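You operate a simulated robot arm through the tools that you are given. There is no shell and no other tool.

The job below is to be done with a simulated robot arm. You get a single attempt, and the scene is never put back.

TASK
Crimp the hose in the rack whose tag matches crimp head one's number.
Fine: dial it to the card's size, one stroke, open the dies and lay it back in its notch.

The check looks at the end state, three seconds after you hand in, the way a careful person would. Anything else that was tipped, shoved, dropped, spilled or broken makes it a failure.

THE ROBOT
A 6-joint arm with a three-finger gripper, fixed in place. Base frame: the origin is on the floor under the middle of its stand, x ahead of it, y to its left, z up. Lengths are in mm, angles in rad, forces in N, time in s.
It reaches about 1213 mm from its shoulder. Its first joint turns from -2.897 to 2.897 rad. Payload 4.89 kg.
The TCP is the grasp point between the finger pads, 30 mm short of the fingertips. In the tool frame z runs along the fingers and y along their closing line. The gripper opens to 164 mm; its body begins 125 mm behind the TCP.
Orientation is that of the tool frame in the base frame, as a unit quaternion [w, x, y, z]. With the fingers straight down and closing along the base's y, the tool's x points along the base's -x, its y along +y and its z along -z.

THE INTERFACE
- The arm moves only by the tool nudge_tool. Its argument "deltas" is a list of rows, each an object of numbers (a shift or turn left out is 0, a gripper value left out holds the last): "tx", "ty", "tz": the shift along the tool's x, y, z in mm; "wx", "wy", "wz": the turn, a rotation vector about the tool's x, y, z in rad. In form: [{"tx": .., "ty": .., "tz": .., "wx": .., "wy": .., "wz": ..}, ...]. A call has 1 to 20 rows; each row is the pose to reach, as a shift and turn from the pose commanded when the call began, along the tool's axes at that moment. "gripper" is the closure, from 0 (fully open) to 1 (shut), set as the call begins (left out, the last holds). A row lasts 0.2 s, in which the tool goes at most 50 mm and 0.15 rad; a call with a longer step from one row to the next is refused whole, and so is a gripper value outside its range. A pose out of reach is approached as far as the arm can. The call stops where the force on the tool passes 40 N (or 10 N more than at its start, if that is more) or the arm is blocked; 0.2 s more then pass. The fingers move at their own pace (about 108 mm/s each) and stop on an object; they squeeze with about 43 N. The grip force told is the motor's: it shows also when the fingers shut on nothing. Time passes only in rows, and 0.2 s behind the last, so rows that repeat a pose let the fingers close. It gives the time, the measured TCP pose, the force on the tool (base axes), the opening and the grip force at its end, in the units of the frame above (readings bear some noise), with the torque about the TCP (base axes, N m) and any sound that the robot's microphone picked up.
- Cameras (640 x 400 px; columns grow to the right, rows downward): "scene" is fixed at [50.3, 649.5, 1688.9]; the picture's right is [-0.83, -0.56, 0.00], its down [-0.17, 0.25, -0.95] and it looks along [0.53, -0.79, -0.30] (base axes); focal length 375 px, centre (320, 200). "wrist" rides on the gripper at [76, -2, -152] in the tool frame; the picture's right is [0.02, 1.00, 0.00], its down [-0.88, 0.02, -0.47] and it looks along [-0.47, 0.01, 0.88] (tool axes); focal length 247 px, centre (320, 200). There is no depth. A picture from a camera that has moved, and an enlarged one, comes with that camera's place and axes in the base frame and with its lens.
- grab_frame(camera): a new picture of that camera. It takes no simulated time.
- move_column(by): moves the trunk up (or, below 0, down) by that many mm; the arm rides with it, the base frame stays. It gives what a move gives, with no picture.
- enlarge(camera, box): a new picture of the part [left, top, right, bottom] of that camera's present view, enlarged. It takes no simulated time.
- sign_off(): hands the job in; it is judged then, once.

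Nothing tells you positions but the pictures and the camera data. Unless the task says otherwise, let go and move clear before handing in.

The tools are called after ">>>" as name(argument=value, ...) on one line, values as JSON. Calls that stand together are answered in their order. nudge_tool: Moves the arm, as the interface text tells. Its arguments: {"type":"object","properties":{"deltas":{"type":"array","items":{"type":"object","properties":{"tx":{"type":"number"},"ty":{"type":"number"},"tz":{"type":"number"},"wx":{"type":"number"},"wy":{"type":"number"},"wz":{"type":"number"}}}},"gripper":{"type":"number"}},"required":["deltas"]} The other tools are called the same way: move_column (by) moves the trunk up or down; grab_frame (camera) takes a picture; enlarge (camera, box) takes an enlarged picture of a part of a camera's view; sign_off () hands the job in.

At the start:

```text
time_s: 0.0
tool_pos: [501.8, -382.9, 1504.6]
tcp_rot: [0.0, 0.0, 1.0, 0.0]
force: [0.6, -0.5, -0.5]
wrist_torque: [-0.01, 0.0, -0.01]
width: 164.0
gripper_force: 0.0
trunk travel left (down, up): [-200.0, 190.0]
```

scene: 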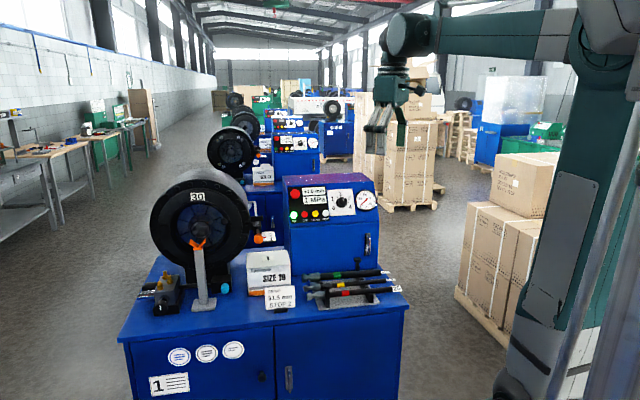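
wrist: 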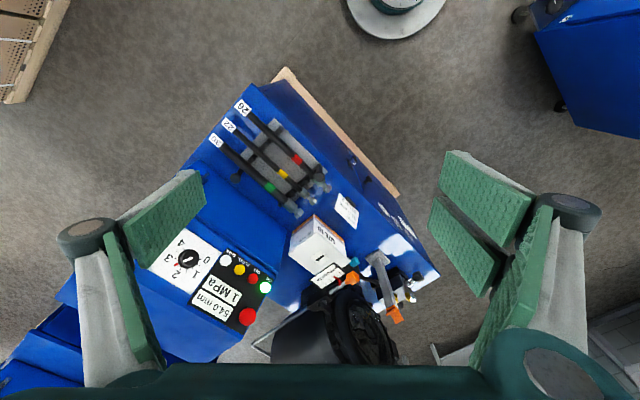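

I see a blue crimping bench marked 1 with a crimp head (tag 30?), a control panel, a dial, cards, and a rack of three hoses. I'll look closer at everything before moving.

>>> enlarge(camera="scene", box=[140, 160, 270, 241])

>>> enlarge(camera="scene", box=[275, 170, 385, 239])

>>> enlarge(camera="scene", box=[235, 240, 415, 352])

>>> enlarge(camera="scene", box=[130, 230, 260, 311])

>>> enlarge(camera="wrist", box=[200, 90, 360, 190])

>>> enlarge(camera="wrist", box=[140, 210, 300, 310])

>>> enlarge(camera="wrist", box=[270, 200, 430, 300])

>>> enlarge(camera="wrist", box=[280, 260, 440, 360])

```text
4.92 times, centred on (205, 200) of scene
camera zoom: at [50.3, 649.5, 1688.9], right [-0.83, -0.56, 0.0], down [-0.17, 0.25, -0.95], along [0.53, -0.79, -0.3], focal length 1847 px, centre (886, 198)
```

zoom: 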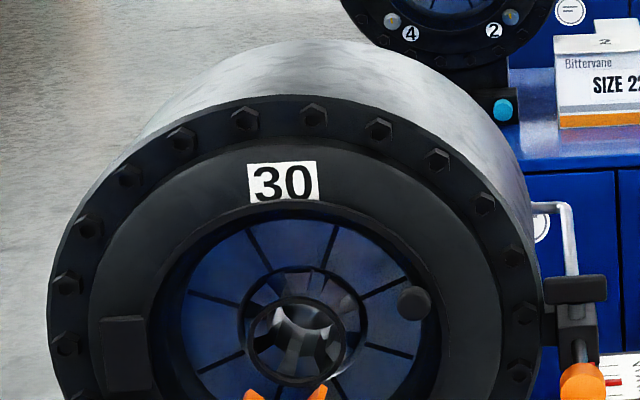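

```text
5.80 times, centred on (330, 204) of scene
camera zoom: at [50.3, 649.5, 1688.9], right [-0.83, -0.56, 0.0], down [-0.17, 0.25, -0.95], along [0.53, -0.79, -0.3], focal length 2175 px, centre (262, 174)
```

zoom: 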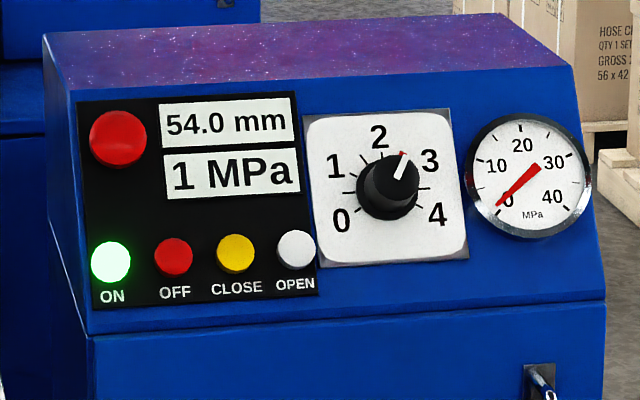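

```text
3.56 times, centred on (325, 296) of scene
camera zoom: at [50.3, 649.5, 1688.9], right [-0.83, -0.56, 0.0], down [-0.17, 0.25, -0.95], along [0.53, -0.79, -0.3], focal length 1334 px, centre (302, -141)
```

zoom: 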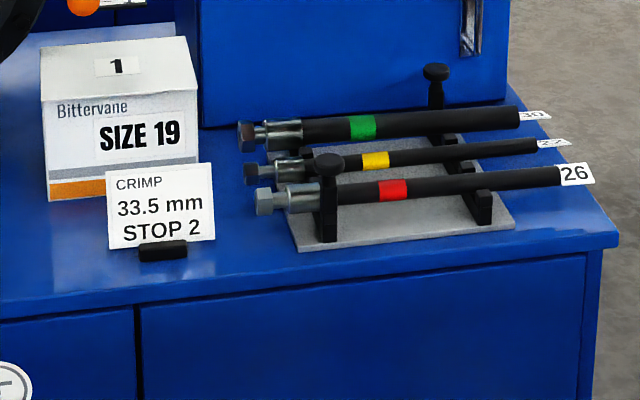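

```text
4.92 times, centred on (195, 270) of scene
camera zoom: at [50.3, 649.5, 1688.9], right [-0.83, -0.56, 0.0], down [-0.17, 0.25, -0.95], along [0.53, -0.79, -0.3], focal length 1847 px, centre (935, -147)
```

zoom: 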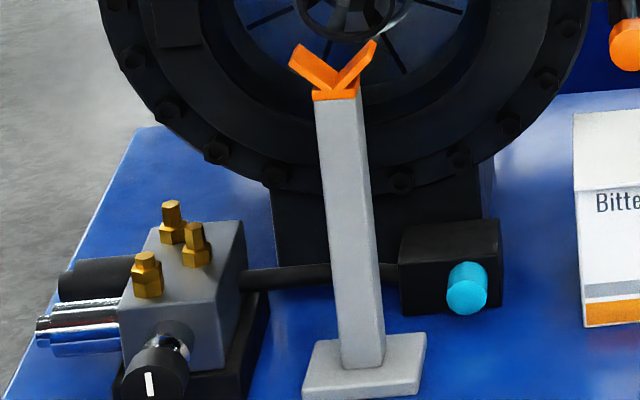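

```text
4.00 times, centred on (280, 140) of wrist
camera zoom: at [424.9, -384.2, 1657.6], right [-0.02, 1.0, 0.0], down [0.88, 0.02, 0.47], along [0.47, 0.01, -0.88], focal length 988 px, centre (480, 440)
```

zoom: 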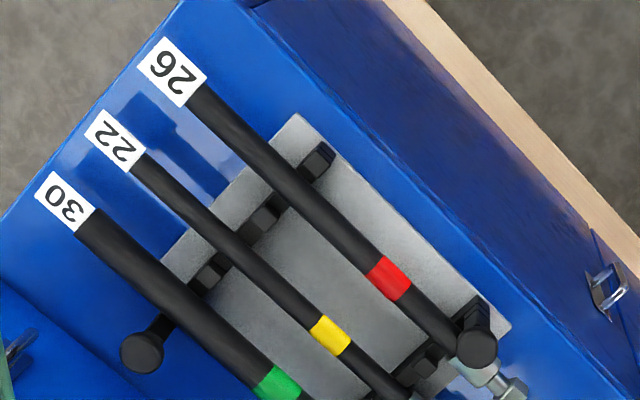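

```text
4.00 times, centred on (220, 260) of wrist
camera zoom: at [424.9, -384.2, 1657.6], right [-0.02, 1.0, 0.0], down [0.88, 0.02, 0.47], along [0.47, 0.01, -0.88], focal length 988 px, centre (720, -40)
```

zoom: 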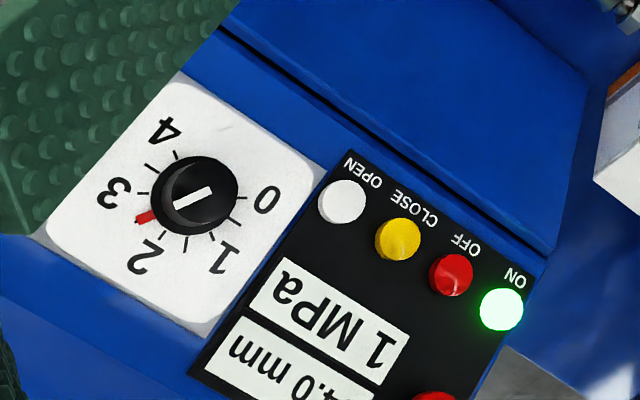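

```text
4.00 times, centred on (350, 250) of wrist
camera zoom: at [424.9, -384.2, 1657.6], right [-0.02, 1.0, 0.0], down [0.88, 0.02, 0.47], along [0.47, 0.01, -0.88], focal length 988 px, centre (200, 0)
```

zoom: 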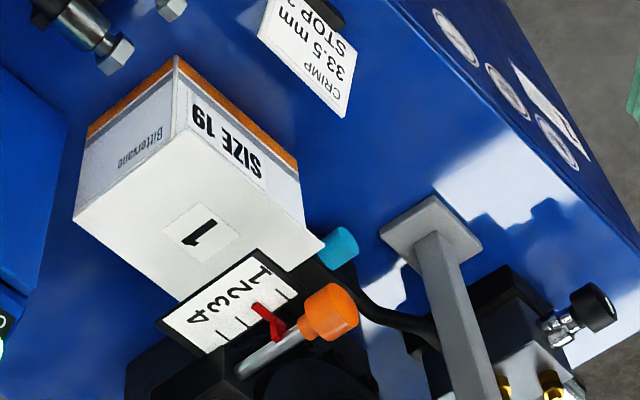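

```text
4.00 times, centred on (360, 310) of wrist
camera zoom: at [424.9, -384.2, 1657.6], right [-0.02, 1.0, 0.0], down [0.88, 0.02, 0.47], along [0.47, 0.01, -0.88], focal length 988 px, centre (160, -240)
```

zoom: 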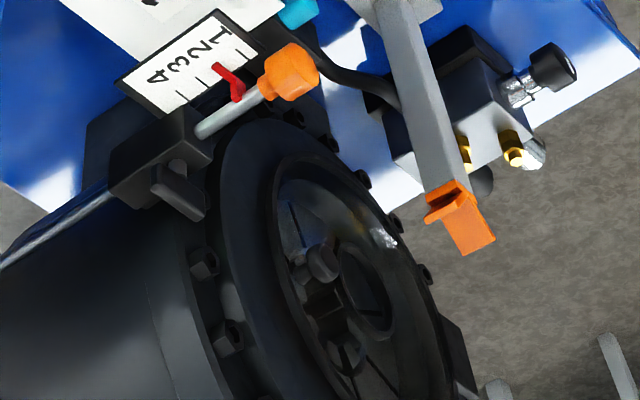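

The bench marked 1 carries head number 30, so the hose I need is the green-banded one tagged 30. The card reads 33.5 mm, stop 2, and the dial sits near 2.6. I'll swing the arm high in front of the bench to look at the head, stop scale and panel.

>>> nudge_tool(deltas=[{"tx": -20, "ty": 33, "tz": -4, "wz": 0.09}, {"tx": -40, "ty": 66, "tz": -8, "wz": 0.18}, {"tx": -60, "ty": 99, "tz": -12, "wz": 0.27}, {"tx": -80, "ty": 132, "tz": -16, "wz": 0.36}, {"tx": -100, "ty": 165, "tz": -20, "wz": 0.45}, {"tx": -120, "ty": 198, "tz": -24, "wz": 0.54}, {"tx": -140, "ty": 231, "tz": -28, "wz": 0.63}, {"tx": -160, "ty": 264, "tz": -32, "wz": 0.72}, {"tx": -180, "ty": 297, "tz": -36, "wz": 0.81}, {"tx": -200, "ty": 330, "tz": -40, "wz": 0.9}])

>>> grab_frame(camera="wrist")

>>> grab_frame(camera="scene")

```text
time_s: 2.2
tool_pos: [702.1, -52.2, 1545.7]
tcp_rot: [0.0, 0.436, 0.9, 0.0]
force: [-0.4, -0.9, 0.6]
wrist_torque: [0.1, -0.03, -0.01]
width: 163.5
gripper_force: 0.1
trunk travel left (down, up): [-200.0, 190.0]
```

```text
taken
camera wrist: at [653.6, 6.6, 1697.7], right [0.77, 0.64, 0.0], down [0.56, -0.68, 0.47], along [0.3, -0.36, -0.88], focal length 247 px, centre (320, 200)
```

wrist: 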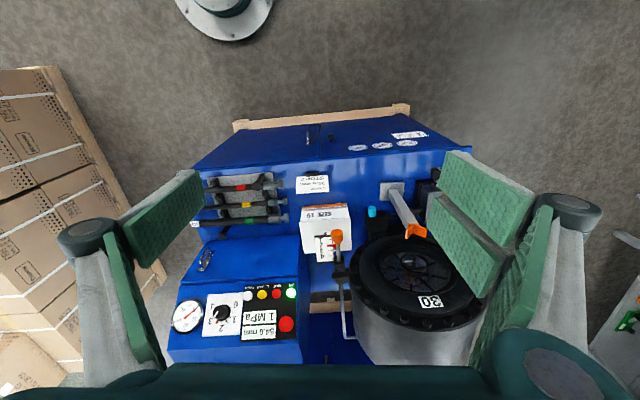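

```text
taken
```

scene: 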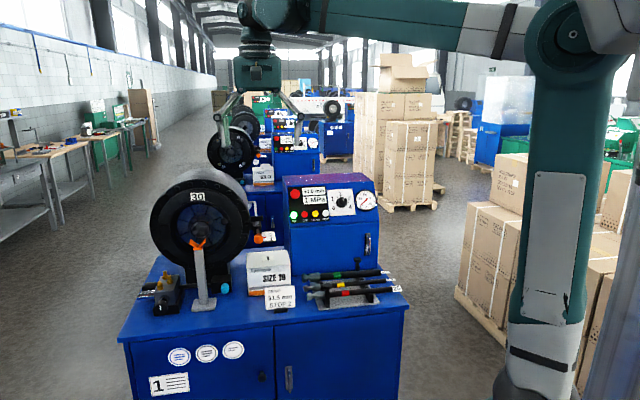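

The bench is now in full view from the front side (picture upside down). I'll enlarge the head, stop scale, panel and rack.

>>> enlarge(camera="wrist", box=[290, 180, 418, 260])

>>> enlarge(camera="wrist", box=[330, 240, 490, 340])

>>> enlarge(camera="wrist", box=[165, 270, 309, 360])

>>> enlarge(camera="wrist", box=[180, 160, 308, 240])

>>> enlarge(camera="scene", box=[180, 180, 290, 249])

>>> enlarge(camera="scene", box=[140, 340, 268, 400])

```text
5.00 times, centred on (354, 220) of wrist
camera zoom: at [653.6, 6.6, 1697.7], right [0.77, 0.64, 0.0], down [0.56, -0.68, 0.47], along [0.3, -0.36, -0.88], focal length 1235 px, centre (150, 100)
```

zoom: 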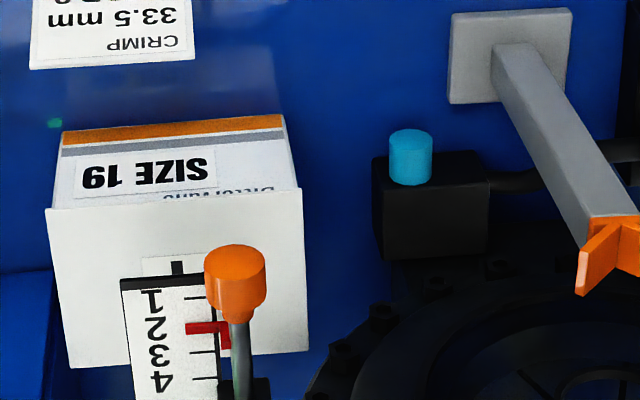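

```text
4.00 times, centred on (410, 290) of wrist
camera zoom: at [653.6, 6.6, 1697.7], right [0.77, 0.64, 0.0], down [0.56, -0.68, 0.47], along [0.3, -0.36, -0.88], focal length 988 px, centre (-40, -160)
```

zoom: 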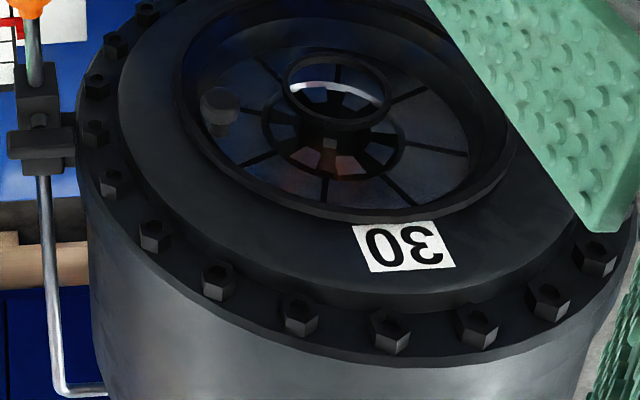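

```text
4.44 times, centred on (237, 315) of wrist
camera zoom: at [653.6, 6.6, 1697.7], right [0.77, 0.64, 0.0], down [0.56, -0.68, 0.47], along [0.3, -0.36, -0.88], focal length 1098 px, centre (689, -311)
```

zoom: 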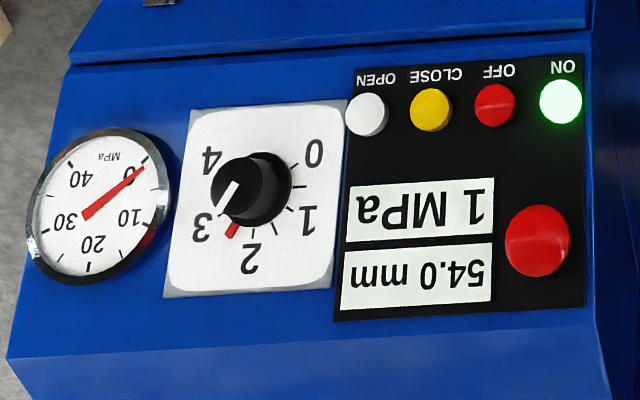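

```text
5.00 times, centred on (244, 200) of wrist
camera zoom: at [653.6, 6.6, 1697.7], right [0.77, 0.64, 0.0], down [0.56, -0.68, 0.47], along [0.3, -0.36, -0.88], focal length 1235 px, centre (700, 200)
```

zoom: 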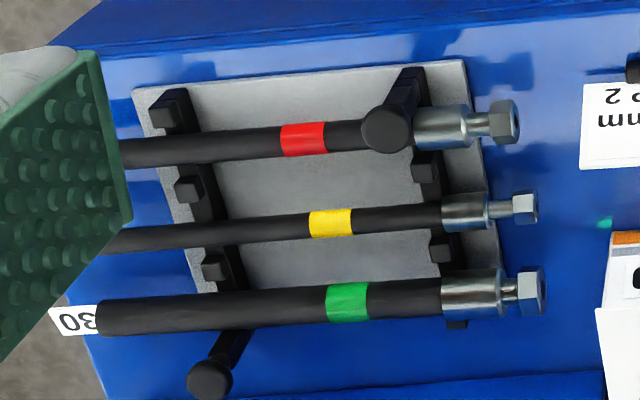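

```text
5.80 times, centred on (235, 214) of scene
camera zoom: at [50.3, 649.5, 1688.9], right [-0.83, -0.56, 0.0], down [-0.17, 0.25, -0.95], along [0.53, -0.79, -0.3], focal length 2175 px, centre (813, 116)
```

zoom: 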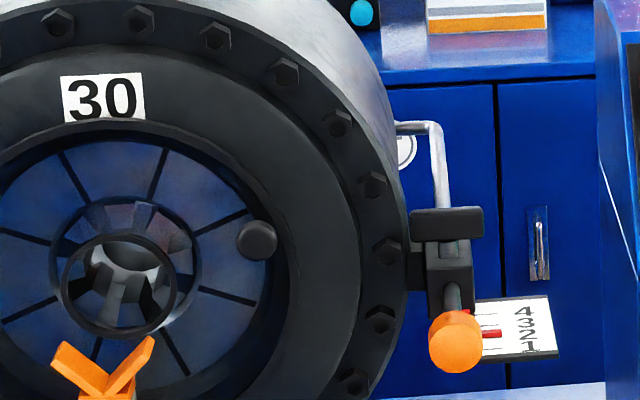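

```text
5.00 times, centred on (204, 370) of scene
camera zoom: at [50.3, 649.5, 1688.9], right [-0.83, -0.56, 0.0], down [-0.17, 0.25, -0.95], along [0.53, -0.79, -0.3], focal length 1876 px, centre (900, -650)
```

zoom: 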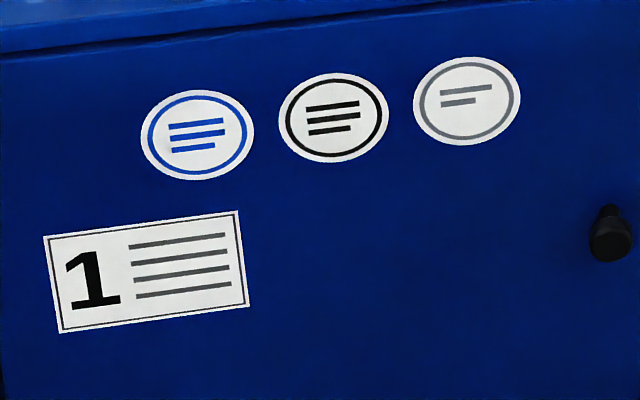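

The stop pointer looks already at 2. The panel slopes back about 35°, with the dial knob near (840, -703, 1190) and the head's bore near (1178, -204, 1151). I'll look at the gripper's own shape and then get closer views of the panel.

>>> enlarge(camera="scene", box=[200, 40, 312, 110])

>>> enlarge(camera="scene", box=[300, 255, 412, 325])

>>> enlarge(camera="scene", box=[250, 220, 282, 240])

```text
5.71 times, centred on (256, 75) of scene
camera zoom: at [50.3, 649.5, 1688.9], right [-0.83, -0.56, 0.0], down [-0.17, 0.25, -0.95], along [0.53, -0.79, -0.3], focal length 2144 px, centre (686, 914)
```

zoom: 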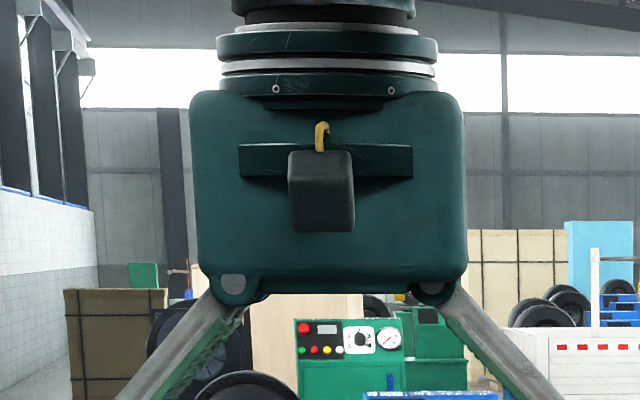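

```text
5.71 times, centred on (356, 290) of scene
camera zoom: at [50.3, 649.5, 1688.9], right [-0.83, -0.56, 0.0], down [-0.17, 0.25, -0.95], along [0.53, -0.79, -0.3], focal length 2144 px, centre (114, -314)
```

zoom: 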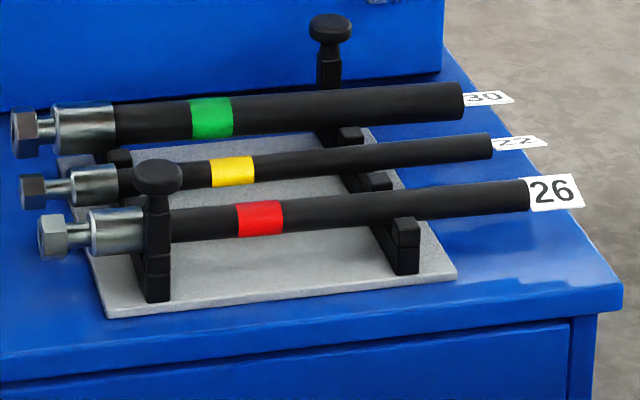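

```text
16.00 times, centred on (266, 230) of scene
camera zoom: at [50.3, 649.5, 1688.9], right [-0.83, -0.56, 0.0], down [-0.17, 0.25, -0.95], along [0.53, -0.79, -0.3], focal length 6004 px, centre (1184, -280)
```

zoom: 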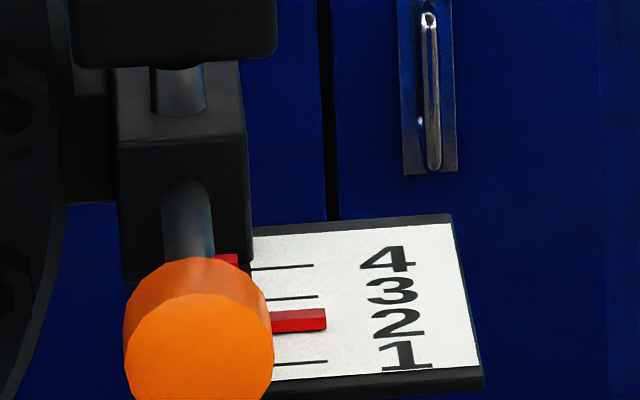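

The gripper is clear and the rack has mushroom-capped posts to avoid. Next I move high over in front of the panel for a close look at the dial and buttons.

>>> nudge_tool(deltas=[{"tx": -36, "ty": -26, "tz": 8, "wz": -0.008}, {"tx": -72, "ty": -52, "tz": 16, "wz": -0.016}, {"tx": -108, "ty": -78, "tz": 24, "wz": -0.024}, {"tx": -144, "ty": -104, "tz": 32, "wz": -0.032}, {"tx": -180, "ty": -130, "tz": 40, "wz": -0.04}, {"tx": -216, "ty": -156, "tz": 48, "wz": -0.048}, {"tx": -252, "ty": -182, "tz": 56, "wz": -0.056}, {"tx": -288, "ty": -208, "tz": 64, "wz": -0.064}, {"tx": -324, "ty": -234, "tz": 72, "wz": -0.072}, {"tx": -360, "ty": -260, "tz": 80, "wz": -0.08}, {"tx": -396, "ty": -286, "tz": 88, "wz": -0.088}, {"tx": -433, "ty": -312, "tz": 95, "wz": -0.093}])

>>> grab_frame(camera="wrist")

>>> grab_frame(camera="scene")

```text
time_s: 4.8
tool_pos: [725.1, -584.7, 1447.5]
tcp_rot: [0.0, 0.392, 0.92, -0.001]
force: [0.1, 1.7, 0.9]
wrist_torque: [-0.23, -0.06, 0.03]
width: 163.8
gripper_force: 0.0
trunk travel left (down, up): [-200.0, 190.0]
```

```text
taken
camera wrist: at [671.4, -530.4, 1601.4], right [0.71, 0.71, 0.0], down [0.62, -0.62, 0.47], along [0.33, -0.34, -0.88], focal length 247 px, centre (320, 200)
```

wrist: 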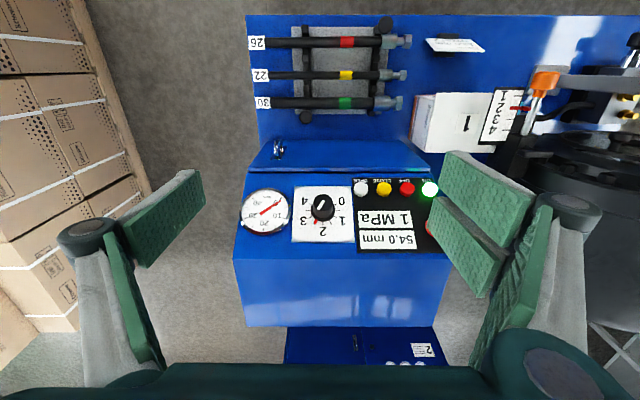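

```text
taken
```

scene: 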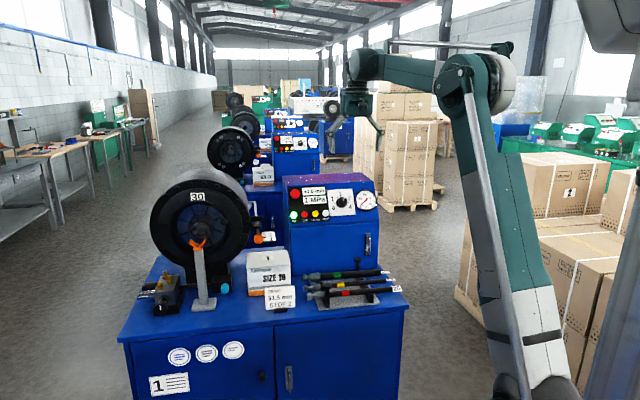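

This view is nicely squared to the bench. I'll enlarge the dial, stop scale and rack from here.

>>> enlarge(camera="wrist", box=[270, 170, 366, 230])

>>> enlarge(camera="wrist", box=[470, 60, 566, 150])

>>> enlarge(camera="wrist", box=[240, 10, 432, 130])

>>> enlarge(camera="wrist", box=[340, 165, 452, 235])

>>> enlarge(camera="scene", box=[280, 175, 380, 237])

>>> enlarge(camera="scene", box=[300, 60, 460, 160])

```text
6.67 times, centred on (318, 200) of wrist
camera zoom: at [671.4, -530.4, 1601.4], right [0.71, 0.71, 0.0], down [0.62, -0.62, 0.47], along [0.33, -0.34, -0.88], focal length 1646 px, centre (333, 200)
```

zoom: 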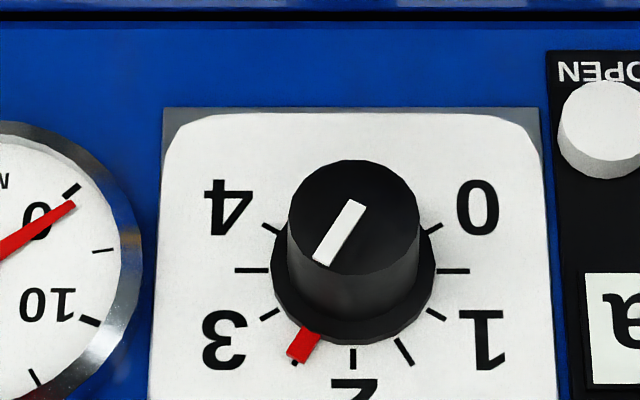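

```text
4.44 times, centred on (518, 105) of wrist
camera zoom: at [671.4, -530.4, 1601.4], right [0.71, 0.71, 0.0], down [0.62, -0.62, 0.47], along [0.33, -0.34, -0.88], focal length 1098 px, centre (-560, 622)
```

zoom: 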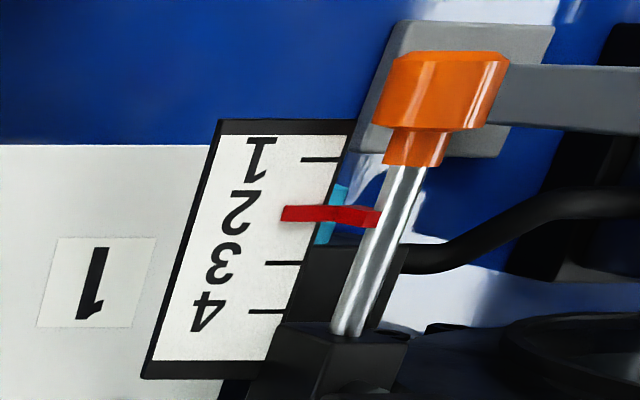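

```text
3.33 times, centred on (336, 70) of wrist
camera zoom: at [671.4, -530.4, 1601.4], right [0.71, 0.71, 0.0], down [0.62, -0.62, 0.47], along [0.33, -0.34, -0.88], focal length 823 px, centre (267, 633)
```

zoom: 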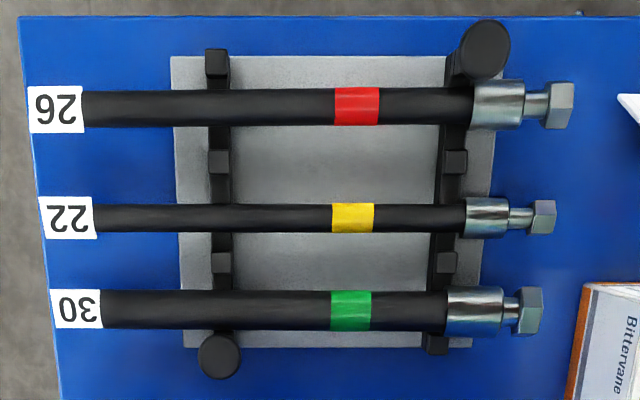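

```text
5.71 times, centred on (396, 200) of wrist
camera zoom: at [671.4, -530.4, 1601.4], right [0.71, 0.71, 0.0], down [0.62, -0.62, 0.47], along [0.33, -0.34, -0.88], focal length 1411 px, centre (-114, 200)
```

zoom: 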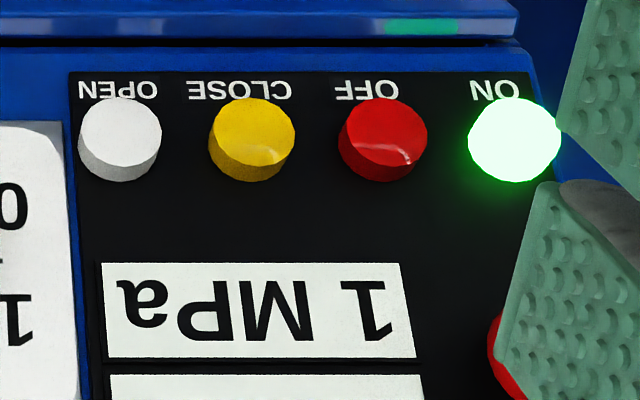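

```text
6.40 times, centred on (330, 206) of scene
camera zoom: at [50.3, 649.5, 1688.9], right [-0.83, -0.56, 0.0], down [-0.17, 0.25, -0.95], along [0.53, -0.79, -0.3], focal length 2402 px, centre (256, 162)
```

zoom: 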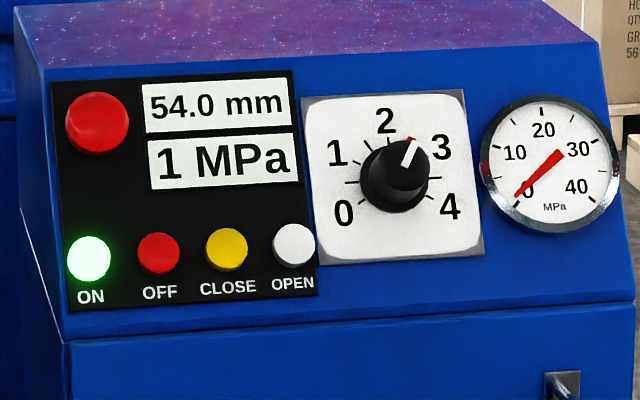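

```text
4.00 times, centred on (380, 110) of scene
camera zoom: at [50.3, 649.5, 1688.9], right [-0.83, -0.56, 0.0], down [-0.17, 0.25, -0.95], along [0.53, -0.79, -0.3], focal length 1501 px, centre (80, 560)
```

zoom: 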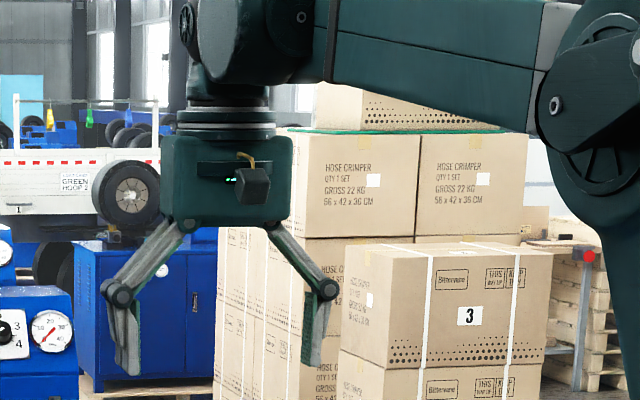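

The red pointer on the dial knob sits at 2.5, and 3.5 (30 + 3.5 = 33.5) is a 60° clockwise turn away. The stop pointer is at 2, as the card wants. I'll tilt the tool to face the panel squarely, standing off about 200 mm.

>>> nudge_tool(deltas=[{"tx": 1.8, "ty": 0.4, "tz": 16.5, "wx": -0.0012, "wy": -0.12, "wz": -0.0023}, {"tx": 3.6, "ty": 0.8, "tz": 33, "wx": -0.0024, "wy": -0.24, "wz": -0.0046}, {"tx": 5.4, "ty": 1.2, "tz": 49.5, "wx": -0.0036, "wy": -0.36, "wz": -0.0069}, {"tx": 7.2, "ty": 1.6, "tz": 66, "wx": -0.0048, "wy": -0.48, "wz": -0.0092}, {"tx": 9, "ty": 2.1, "tz": 82.5, "wx": -0.006, "wy": -0.6, "wz": -0.0115}, {"tx": 10.8, "ty": 2.5, "tz": 99, "wx": -0.0072, "wy": -0.72, "wz": -0.0138}, {"tx": 12.6, "ty": 3, "tz": 116, "wx": -0.0084, "wy": -0.84, "wz": -0.0161}, {"tx": 14.3, "ty": 3.4, "tz": 132.5, "wx": -0.0096, "wy": -0.96, "wz": -0.0184}])

>>> grab_frame(camera="wrist")

>>> grab_frame(camera="scene")

```text
time_s: 6.6
tool_pos: [717.8, -573.2, 1318.0]
tcp_rot: [0.427, 0.34, 0.819, -0.177]
force: [-0.4, -0.4, 0.3]
wrist_torque: [0.0, 0.02, 0.03]
width: 164.0
gripper_force: 0.0
trunk travel left (down, up): [-200.0, 190.0]
```

```text
taken
camera wrist: at [597.5, -455.2, 1342.5], right [0.7, 0.71, -0.02], down [0.09, -0.07, 0.99], along [0.71, -0.7, -0.12], focal length 247 px, centre (320, 200)
```

wrist: 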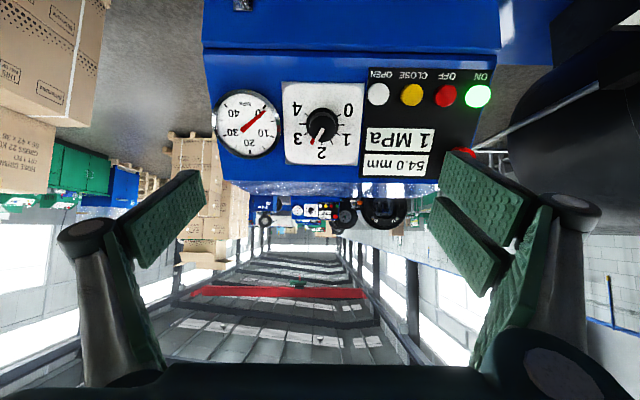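

```text
taken
```

scene: 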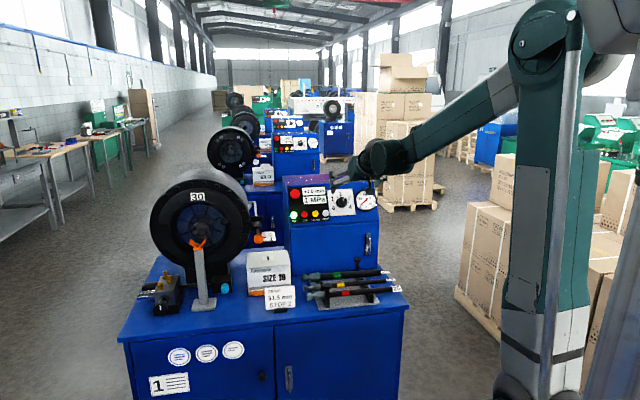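

The tool now faces the panel squarely. I'll enlarge the knob and buttons to fix their positions.

>>> enlarge(camera="wrist", box=[272, 70, 376, 170])

>>> enlarge(camera="wrist", box=[360, 60, 504, 150])

>>> enlarge(camera="scene", box=[310, 120, 438, 200])

```text
4.00 times, centred on (324, 120) of wrist
camera zoom: at [597.5, -455.2, 1342.5], right [0.7, 0.71, -0.02], down [0.09, -0.07, 0.99], along [0.71, -0.7, -0.12], focal length 988 px, centre (304, 520)
```

zoom: 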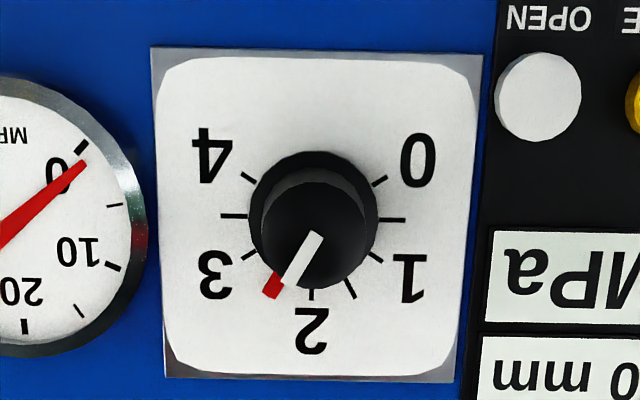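

```text
4.44 times, centred on (432, 105) of wrist
camera zoom: at [597.5, -455.2, 1342.5], right [0.7, 0.71, -0.02], down [0.09, -0.07, 0.99], along [0.71, -0.7, -0.12], focal length 1098 px, centre (-178, 622)
```

zoom: 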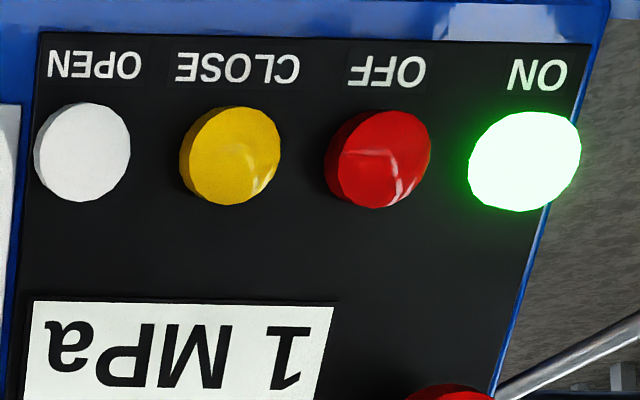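

```text
5.00 times, centred on (374, 160) of scene
camera zoom: at [50.3, 649.5, 1688.9], right [-0.83, -0.56, 0.0], down [-0.17, 0.25, -0.95], along [0.53, -0.79, -0.3], focal length 1876 px, centre (50, 400)
```

zoom: 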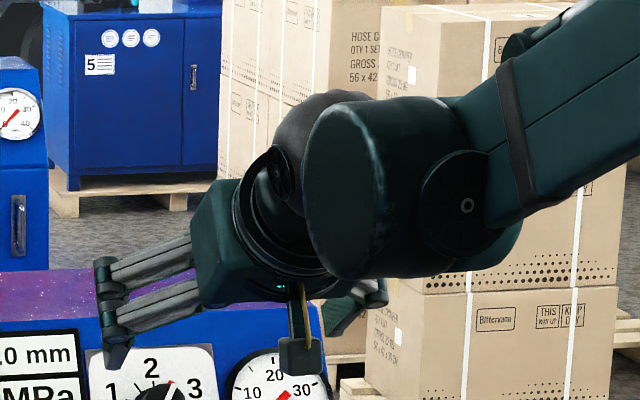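

The knob pivot lies about 226 mm ahead of the TCP and a couple of mm off axis. I'll half-close the fingers and advance 116 mm, then check centring.

>>> nudge_tool(deltas=[{"tx": 0.5, "ty": 0.7, "tz": 29}, {"tx": 1, "ty": 1.5, "tz": 58}, {"tx": 1.5, "ty": 2.2, "tz": 87}, {"tx": 2, "ty": 3, "tz": 116}, {"tx": 2, "ty": 3, "tz": 116}], gripper=0.5)

>>> grab_frame(camera="wrist")

>>> enlarge(camera="scene", box=[280, 150, 408, 230])

```text
time_s: 7.8
tool_pos: [786.3, -638.1, 1248.1]
tcp_rot: [0.427, 0.34, 0.819, -0.177]
force: [0.3, -0.3, 0.1]
wrist_torque: [0.02, -0.02, 0.01]
width: 82.0
gripper_force: 0.1
trunk travel left (down, up): [-200.0, 190.0]
```

```text
taken
camera wrist: at [666.9, -519.8, 1273.8], right [0.7, 0.71, -0.02], down [0.1, -0.07, 0.99], along [0.71, -0.7, -0.12], focal length 247 px, centre (320, 200)
```

wrist: 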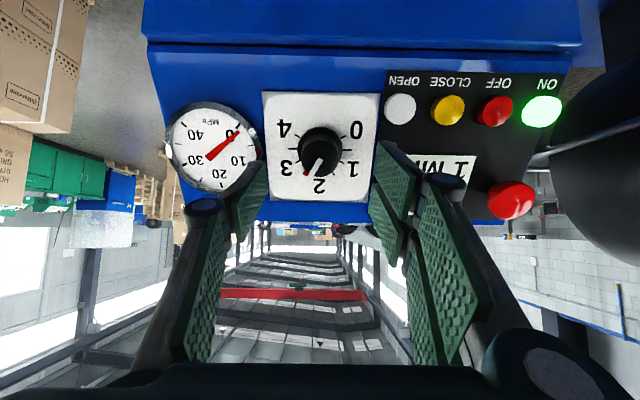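

```text
5.00 times, centred on (344, 190) of scene
camera zoom: at [50.3, 649.5, 1688.9], right [-0.83, -0.56, 0.0], down [-0.17, 0.25, -0.95], along [0.53, -0.79, -0.3], focal length 1876 px, centre (200, 250)
```

zoom: 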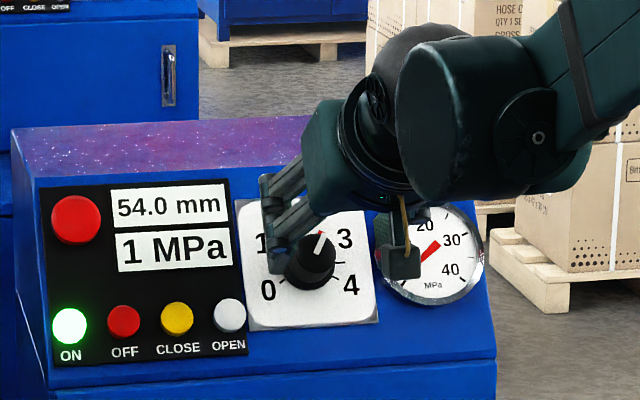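

>>> enlarge(camera="wrist", box=[240, 80, 416, 270])

>>> enlarge(camera="wrist", box=[256, 84, 384, 204])

```text
2.11 times, centred on (328, 175) of wrist
camera zoom: at [666.9, -519.8, 1273.8], right [0.7, 0.71, -0.02], down [0.1, -0.07, 0.99], along [0.71, -0.7, -0.12], focal length 520 px, centre (303, 253)
```

zoom: 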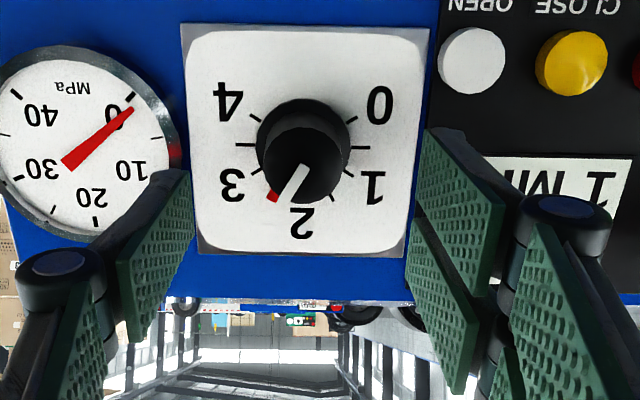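

```text
3.33 times, centred on (320, 144) of wrist
camera zoom: at [666.9, -519.8, 1273.8], right [0.7, 0.71, -0.02], down [0.1, -0.07, 0.99], along [0.71, -0.7, -0.12], focal length 823 px, centre (320, 387)
```

zoom: 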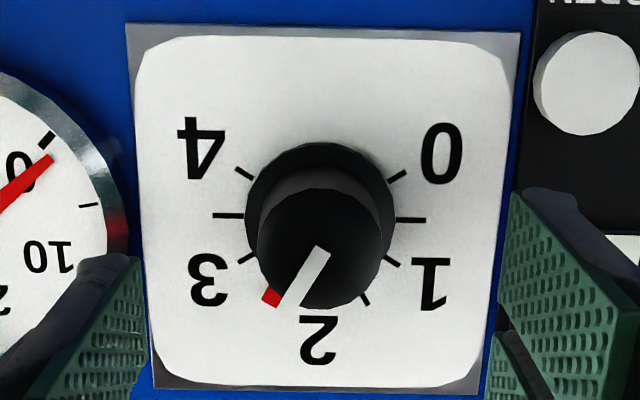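

The knob is centred within about 1 mm. I'll narrow the fingers to ~56 mm, pre-rotate −0.52 rad so the turn ends near the present wrist angle, and recheck centring.

>>> nudge_tool(deltas=[{"tx": -0.4, "ty": 0, "tz": 0, "wz": -0.13}, {"tx": -0.8, "ty": 0, "tz": 0, "wz": -0.26}, {"tx": -1.2, "ty": 0, "tz": 0, "wz": -0.39}, {"tx": -1.5, "ty": 0, "tz": 0, "wz": -0.523}], gripper=0.66)

>>> grab_frame(camera="wrist")

>>> enlarge(camera="wrist", box=[256, 84, 384, 204])

>>> enlarge(camera="scene", box=[280, 150, 408, 230])

```text
time_s: 8.8
tool_pos: [787.6, -638.8, 1251.1]
tcp_rot: [0.365, 0.117, 0.88, -0.282]
force: [-0.7, 0.2, -0.4]
wrist_torque: [-0.02, 0.03, 0.03]
width: 55.9
gripper_force: 0.1
trunk travel left (down, up): [-200.0, 190.0]
```

```text
taken
camera wrist: at [644.7, -551.5, 1284.6], right [0.39, 0.81, -0.43], down [0.36, 0.29, 0.89], along [0.85, -0.5, -0.17], focal length 247 px, centre (320, 200)
```

wrist: 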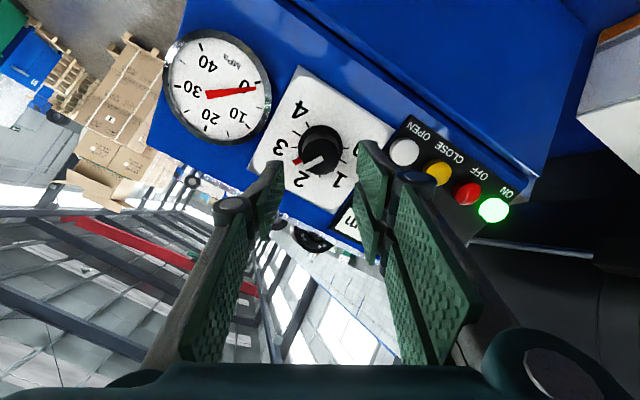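

```text
3.33 times, centred on (320, 144) of wrist
camera zoom: at [644.7, -551.5, 1284.6], right [0.39, 0.81, -0.43], down [0.36, 0.29, 0.89], along [0.85, -0.5, -0.17], focal length 823 px, centre (320, 387)
```

zoom: 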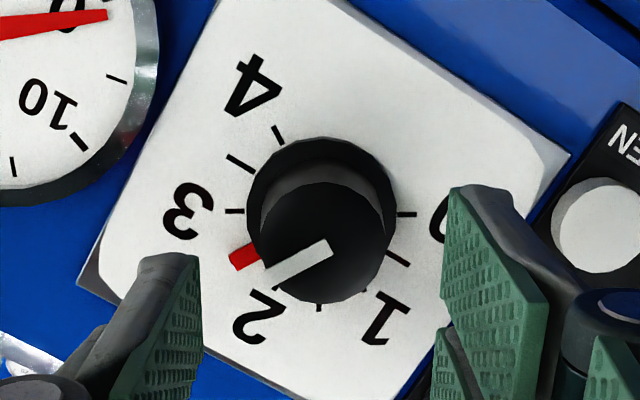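

```text
5.00 times, centred on (344, 190) of scene
camera zoom: at [50.3, 649.5, 1688.9], right [-0.83, -0.56, 0.0], down [-0.17, 0.25, -0.95], along [0.53, -0.79, -0.3], focal length 1876 px, centre (200, 250)
```

zoom: 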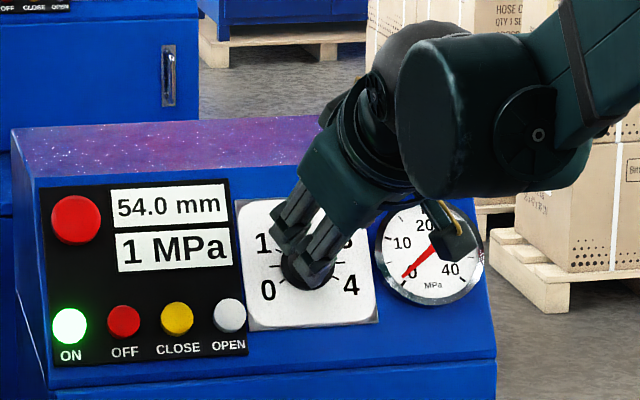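

The knob stays on the tool axis after the pre-rotation. I advance 62 mm so the fingertips straddle the knob, still clear of the dial plate.

>>> nudge_tool(deltas=[{"tz": 16}, {"tz": 32}, {"tz": 48}, {"tz": 62}])

>>> grab_frame(camera="wrist")

>>> enlarge(camera="wrist", box=[240, 100, 400, 200])

>>> enlarge(camera="scene", box=[300, 160, 396, 220])

```text
time_s: 9.8
tool_pos: [823.2, -673.7, 1216.3]
tcp_rot: [0.366, 0.117, 0.879, -0.281]
force: [-1.0, -0.1, -0.2]
wrist_torque: [-0.02, 0.01, -0.02]
width: 55.5
gripper_force: 0.0
trunk travel left (down, up): [-200.0, 190.0]
```

```text
taken
camera wrist: at [680.6, -587.3, 1250.1], right [0.4, 0.81, -0.42], down [0.35, 0.29, 0.89], along [0.85, -0.5, -0.17], focal length 247 px, centre (320, 200)
```

wrist: 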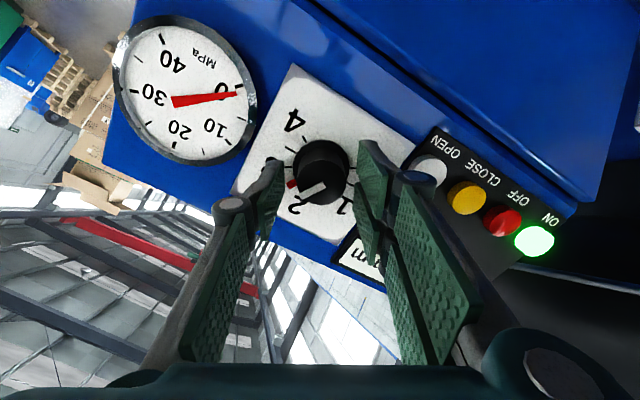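

```text
4.00 times, centred on (320, 150) of wrist
camera zoom: at [680.6, -587.3, 1250.1], right [0.4, 0.81, -0.42], down [0.35, 0.29, 0.89], along [0.85, -0.5, -0.17], focal length 988 px, centre (320, 400)
```

zoom: 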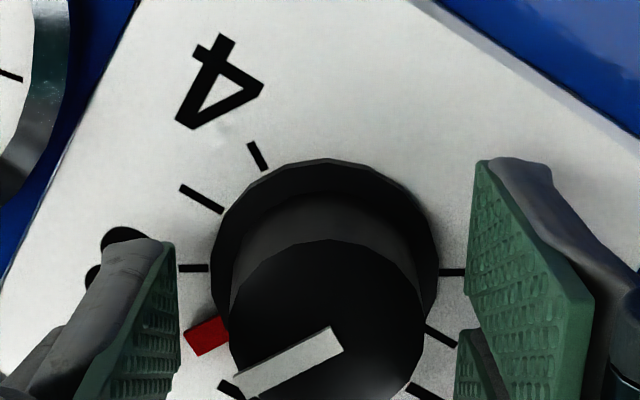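

```text
6.67 times, centred on (348, 190) of scene
camera zoom: at [50.3, 649.5, 1688.9], right [-0.83, -0.56, 0.0], down [-0.17, 0.25, -0.95], along [0.53, -0.79, -0.3], focal length 2502 px, centre (133, 267)
```

zoom: 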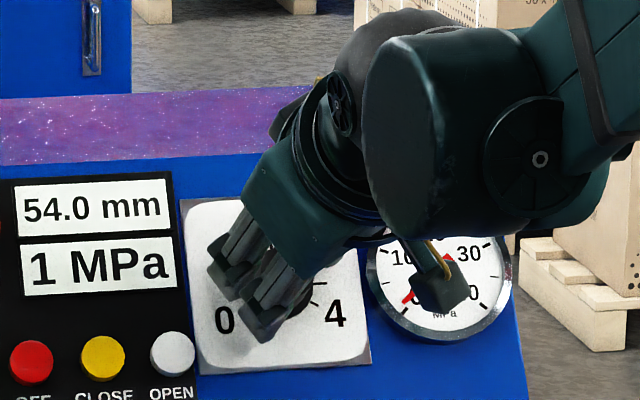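

The fingers straddle the knob with even gaps. I advance 5 mm more for better overlap, then close on the knob.

>>> nudge_tool(deltas=[{"tz": 2.5}, {"tz": 5}])

>>> nudge_tool(deltas=[{"tz": 0}, {"tz": 0}, {"tz": 0}], gripper=1.0)

>>> enlarge(camera="wrist", box=[240, 100, 400, 200])

```text
time_s: 10.4
tool_pos: [826.2, -675.8, 1212.1]
tcp_rot: [0.367, 0.116, 0.879, -0.281]
force: [-0.6, 0.3, 0.1]
wrist_torque: [-0.02, 0.03, -0.04]
width: 55.7
gripper_force: 0.0
trunk travel left (down, up): [-200.0, 190.0]
```

```text
time_s: 11.2
tool_pos: [826.6, -676.2, 1212.9]
tcp_rot: [0.367, 0.117, 0.879, -0.281]
force: [1.6, -1.5, 0.2]
wrist_torque: [-0.05, 0.0, -0.03]
width: 36.6
gripper_force: 45.2
trunk travel left (down, up): [-200.0, 190.0]
```

```text
4.00 times, centred on (320, 150) of wrist
camera zoom: at [684.0, -589.8, 1246.4], right [0.4, 0.81, -0.42], down [0.35, 0.29, 0.89], along [0.85, -0.5, -0.17], focal length 988 px, centre (320, 400)
```

zoom: 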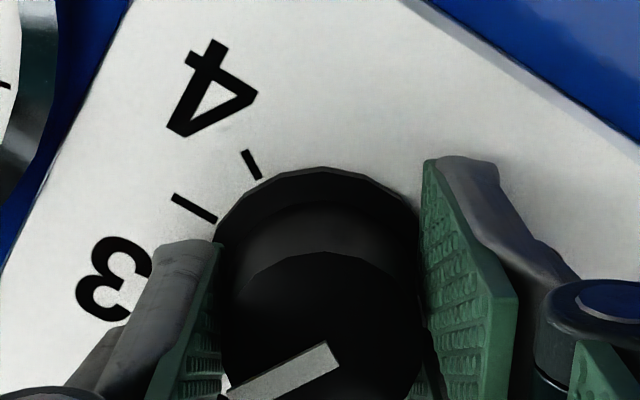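

Firm grip on the knob (36.6 mm). Now I turn it clockwise by 60° about the tool axis.

>>> nudge_tool(deltas=[{"wz": 0.105}, {"wz": 0.21}, {"wz": 0.315}, {"wz": 0.42}, {"wz": 0.525}, {"wz": 0.63}, {"wz": 0.735}, {"wz": 0.84}, {"wz": 0.945}, {"wz": 1.047}, {"wz": 1.047}])

>>> grab_frame(camera="wrist")

>>> enlarge(camera="wrist", box=[240, 100, 400, 200])

>>> enlarge(camera="scene", box=[280, 160, 392, 230])

```text
time_s: 13.6
tool_pos: [824.7, -677.5, 1213.0]
tcp_rot: [0.458, 0.541, 0.703, -0.061]
force: [3.2, -21.3, 16.9]
wrist_torque: [-0.67, -0.33, -0.42]
width: 36.9
gripper_force: 44.9
trunk travel left (down, up): [-200.0, 190.0]
```

```text
taken
camera wrist: at [736.3, -535.9, 1245.0], right [0.82, 0.42, 0.4], down [-0.26, -0.34, 0.9], along [0.52, -0.84, -0.17], focal length 247 px, centre (320, 200)
```

wrist: 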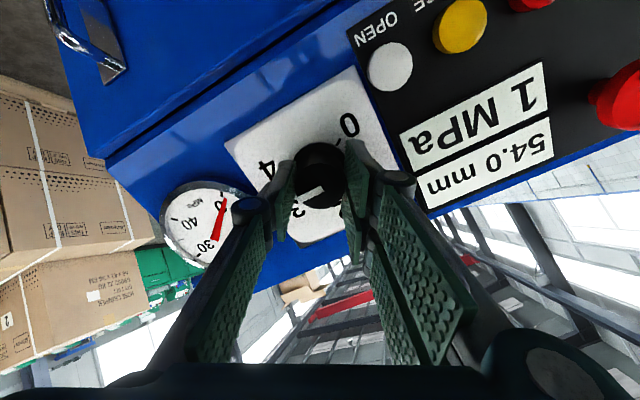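

```text
4.00 times, centred on (320, 150) of wrist
camera zoom: at [736.3, -535.9, 1245.0], right [0.82, 0.42, 0.4], down [-0.26, -0.34, 0.9], along [0.52, -0.84, -0.17], focal length 988 px, centre (320, 400)
```

zoom: 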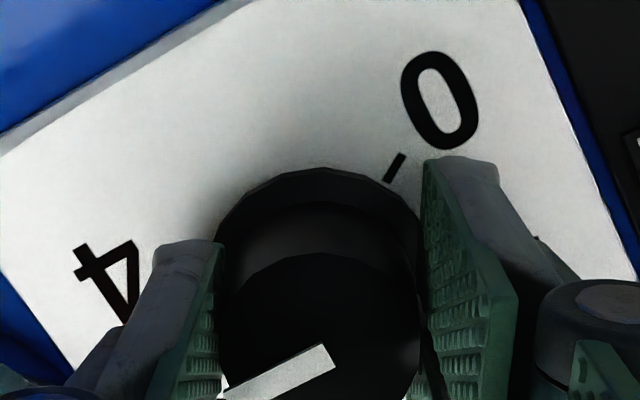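

```text
5.71 times, centred on (336, 195) of scene
camera zoom: at [50.3, 649.5, 1688.9], right [-0.83, -0.56, 0.0], down [-0.17, 0.25, -0.95], along [0.53, -0.79, -0.3], focal length 2144 px, centre (229, 229)
```

zoom: 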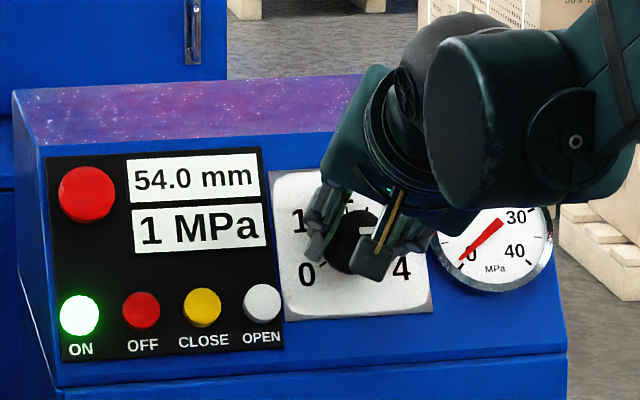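

The knob turned with the grip. I open to 56 mm, back off along the tool axis, and read the dial.

>>> nudge_tool(deltas=[{"tz": 0}, {"tz": 0}], gripper=0.66)

>>> nudge_tool(deltas=[{"tz": -15}, {"tz": -30}, {"tz": -45}, {"tz": -60}, {"tz": -75}, {"tz": -90}])

>>> enlarge(camera="wrist", box=[240, 84, 400, 204])

>>> enlarge(camera="scene", box=[280, 160, 392, 230])

```text
time_s: 14.2
tool_pos: [826.2, -676.0, 1211.7]
tcp_rot: [0.458, 0.541, 0.703, -0.062]
force: [0.7, 0.3, 1.1]
wrist_torque: [-0.04, 0.02, 0.0]
width: 55.8
gripper_force: 0.0
trunk travel left (down, up): [-200.0, 190.0]
```

```text
time_s: 15.6
tool_pos: [774.9, -624.2, 1263.7]
tcp_rot: [0.458, 0.54, 0.703, -0.06]
force: [1.3, -1.0, -0.3]
wrist_torque: [0.04, 0.03, -0.02]
width: 55.7
gripper_force: 0.0
trunk travel left (down, up): [-200.0, 190.0]
```

```text
3.33 times, centred on (320, 144) of wrist
camera zoom: at [685.7, -483.0, 1296.2], right [0.82, 0.42, 0.39], down [-0.26, -0.34, 0.9], along [0.52, -0.84, -0.17], focal length 823 px, centre (320, 387)
```

zoom: 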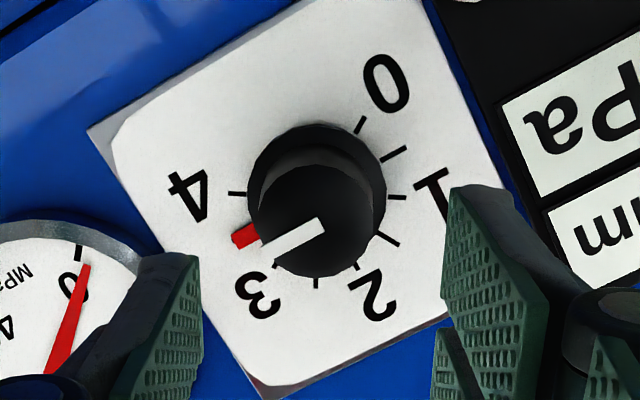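

```text
5.71 times, centred on (336, 195) of scene
camera zoom: at [50.3, 649.5, 1688.9], right [-0.83, -0.56, 0.0], down [-0.17, 0.25, -0.95], along [0.53, -0.79, -0.3], focal length 2144 px, centre (229, 229)
```

zoom: 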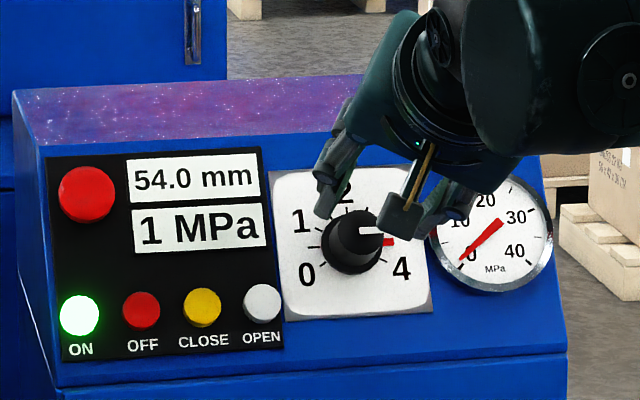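

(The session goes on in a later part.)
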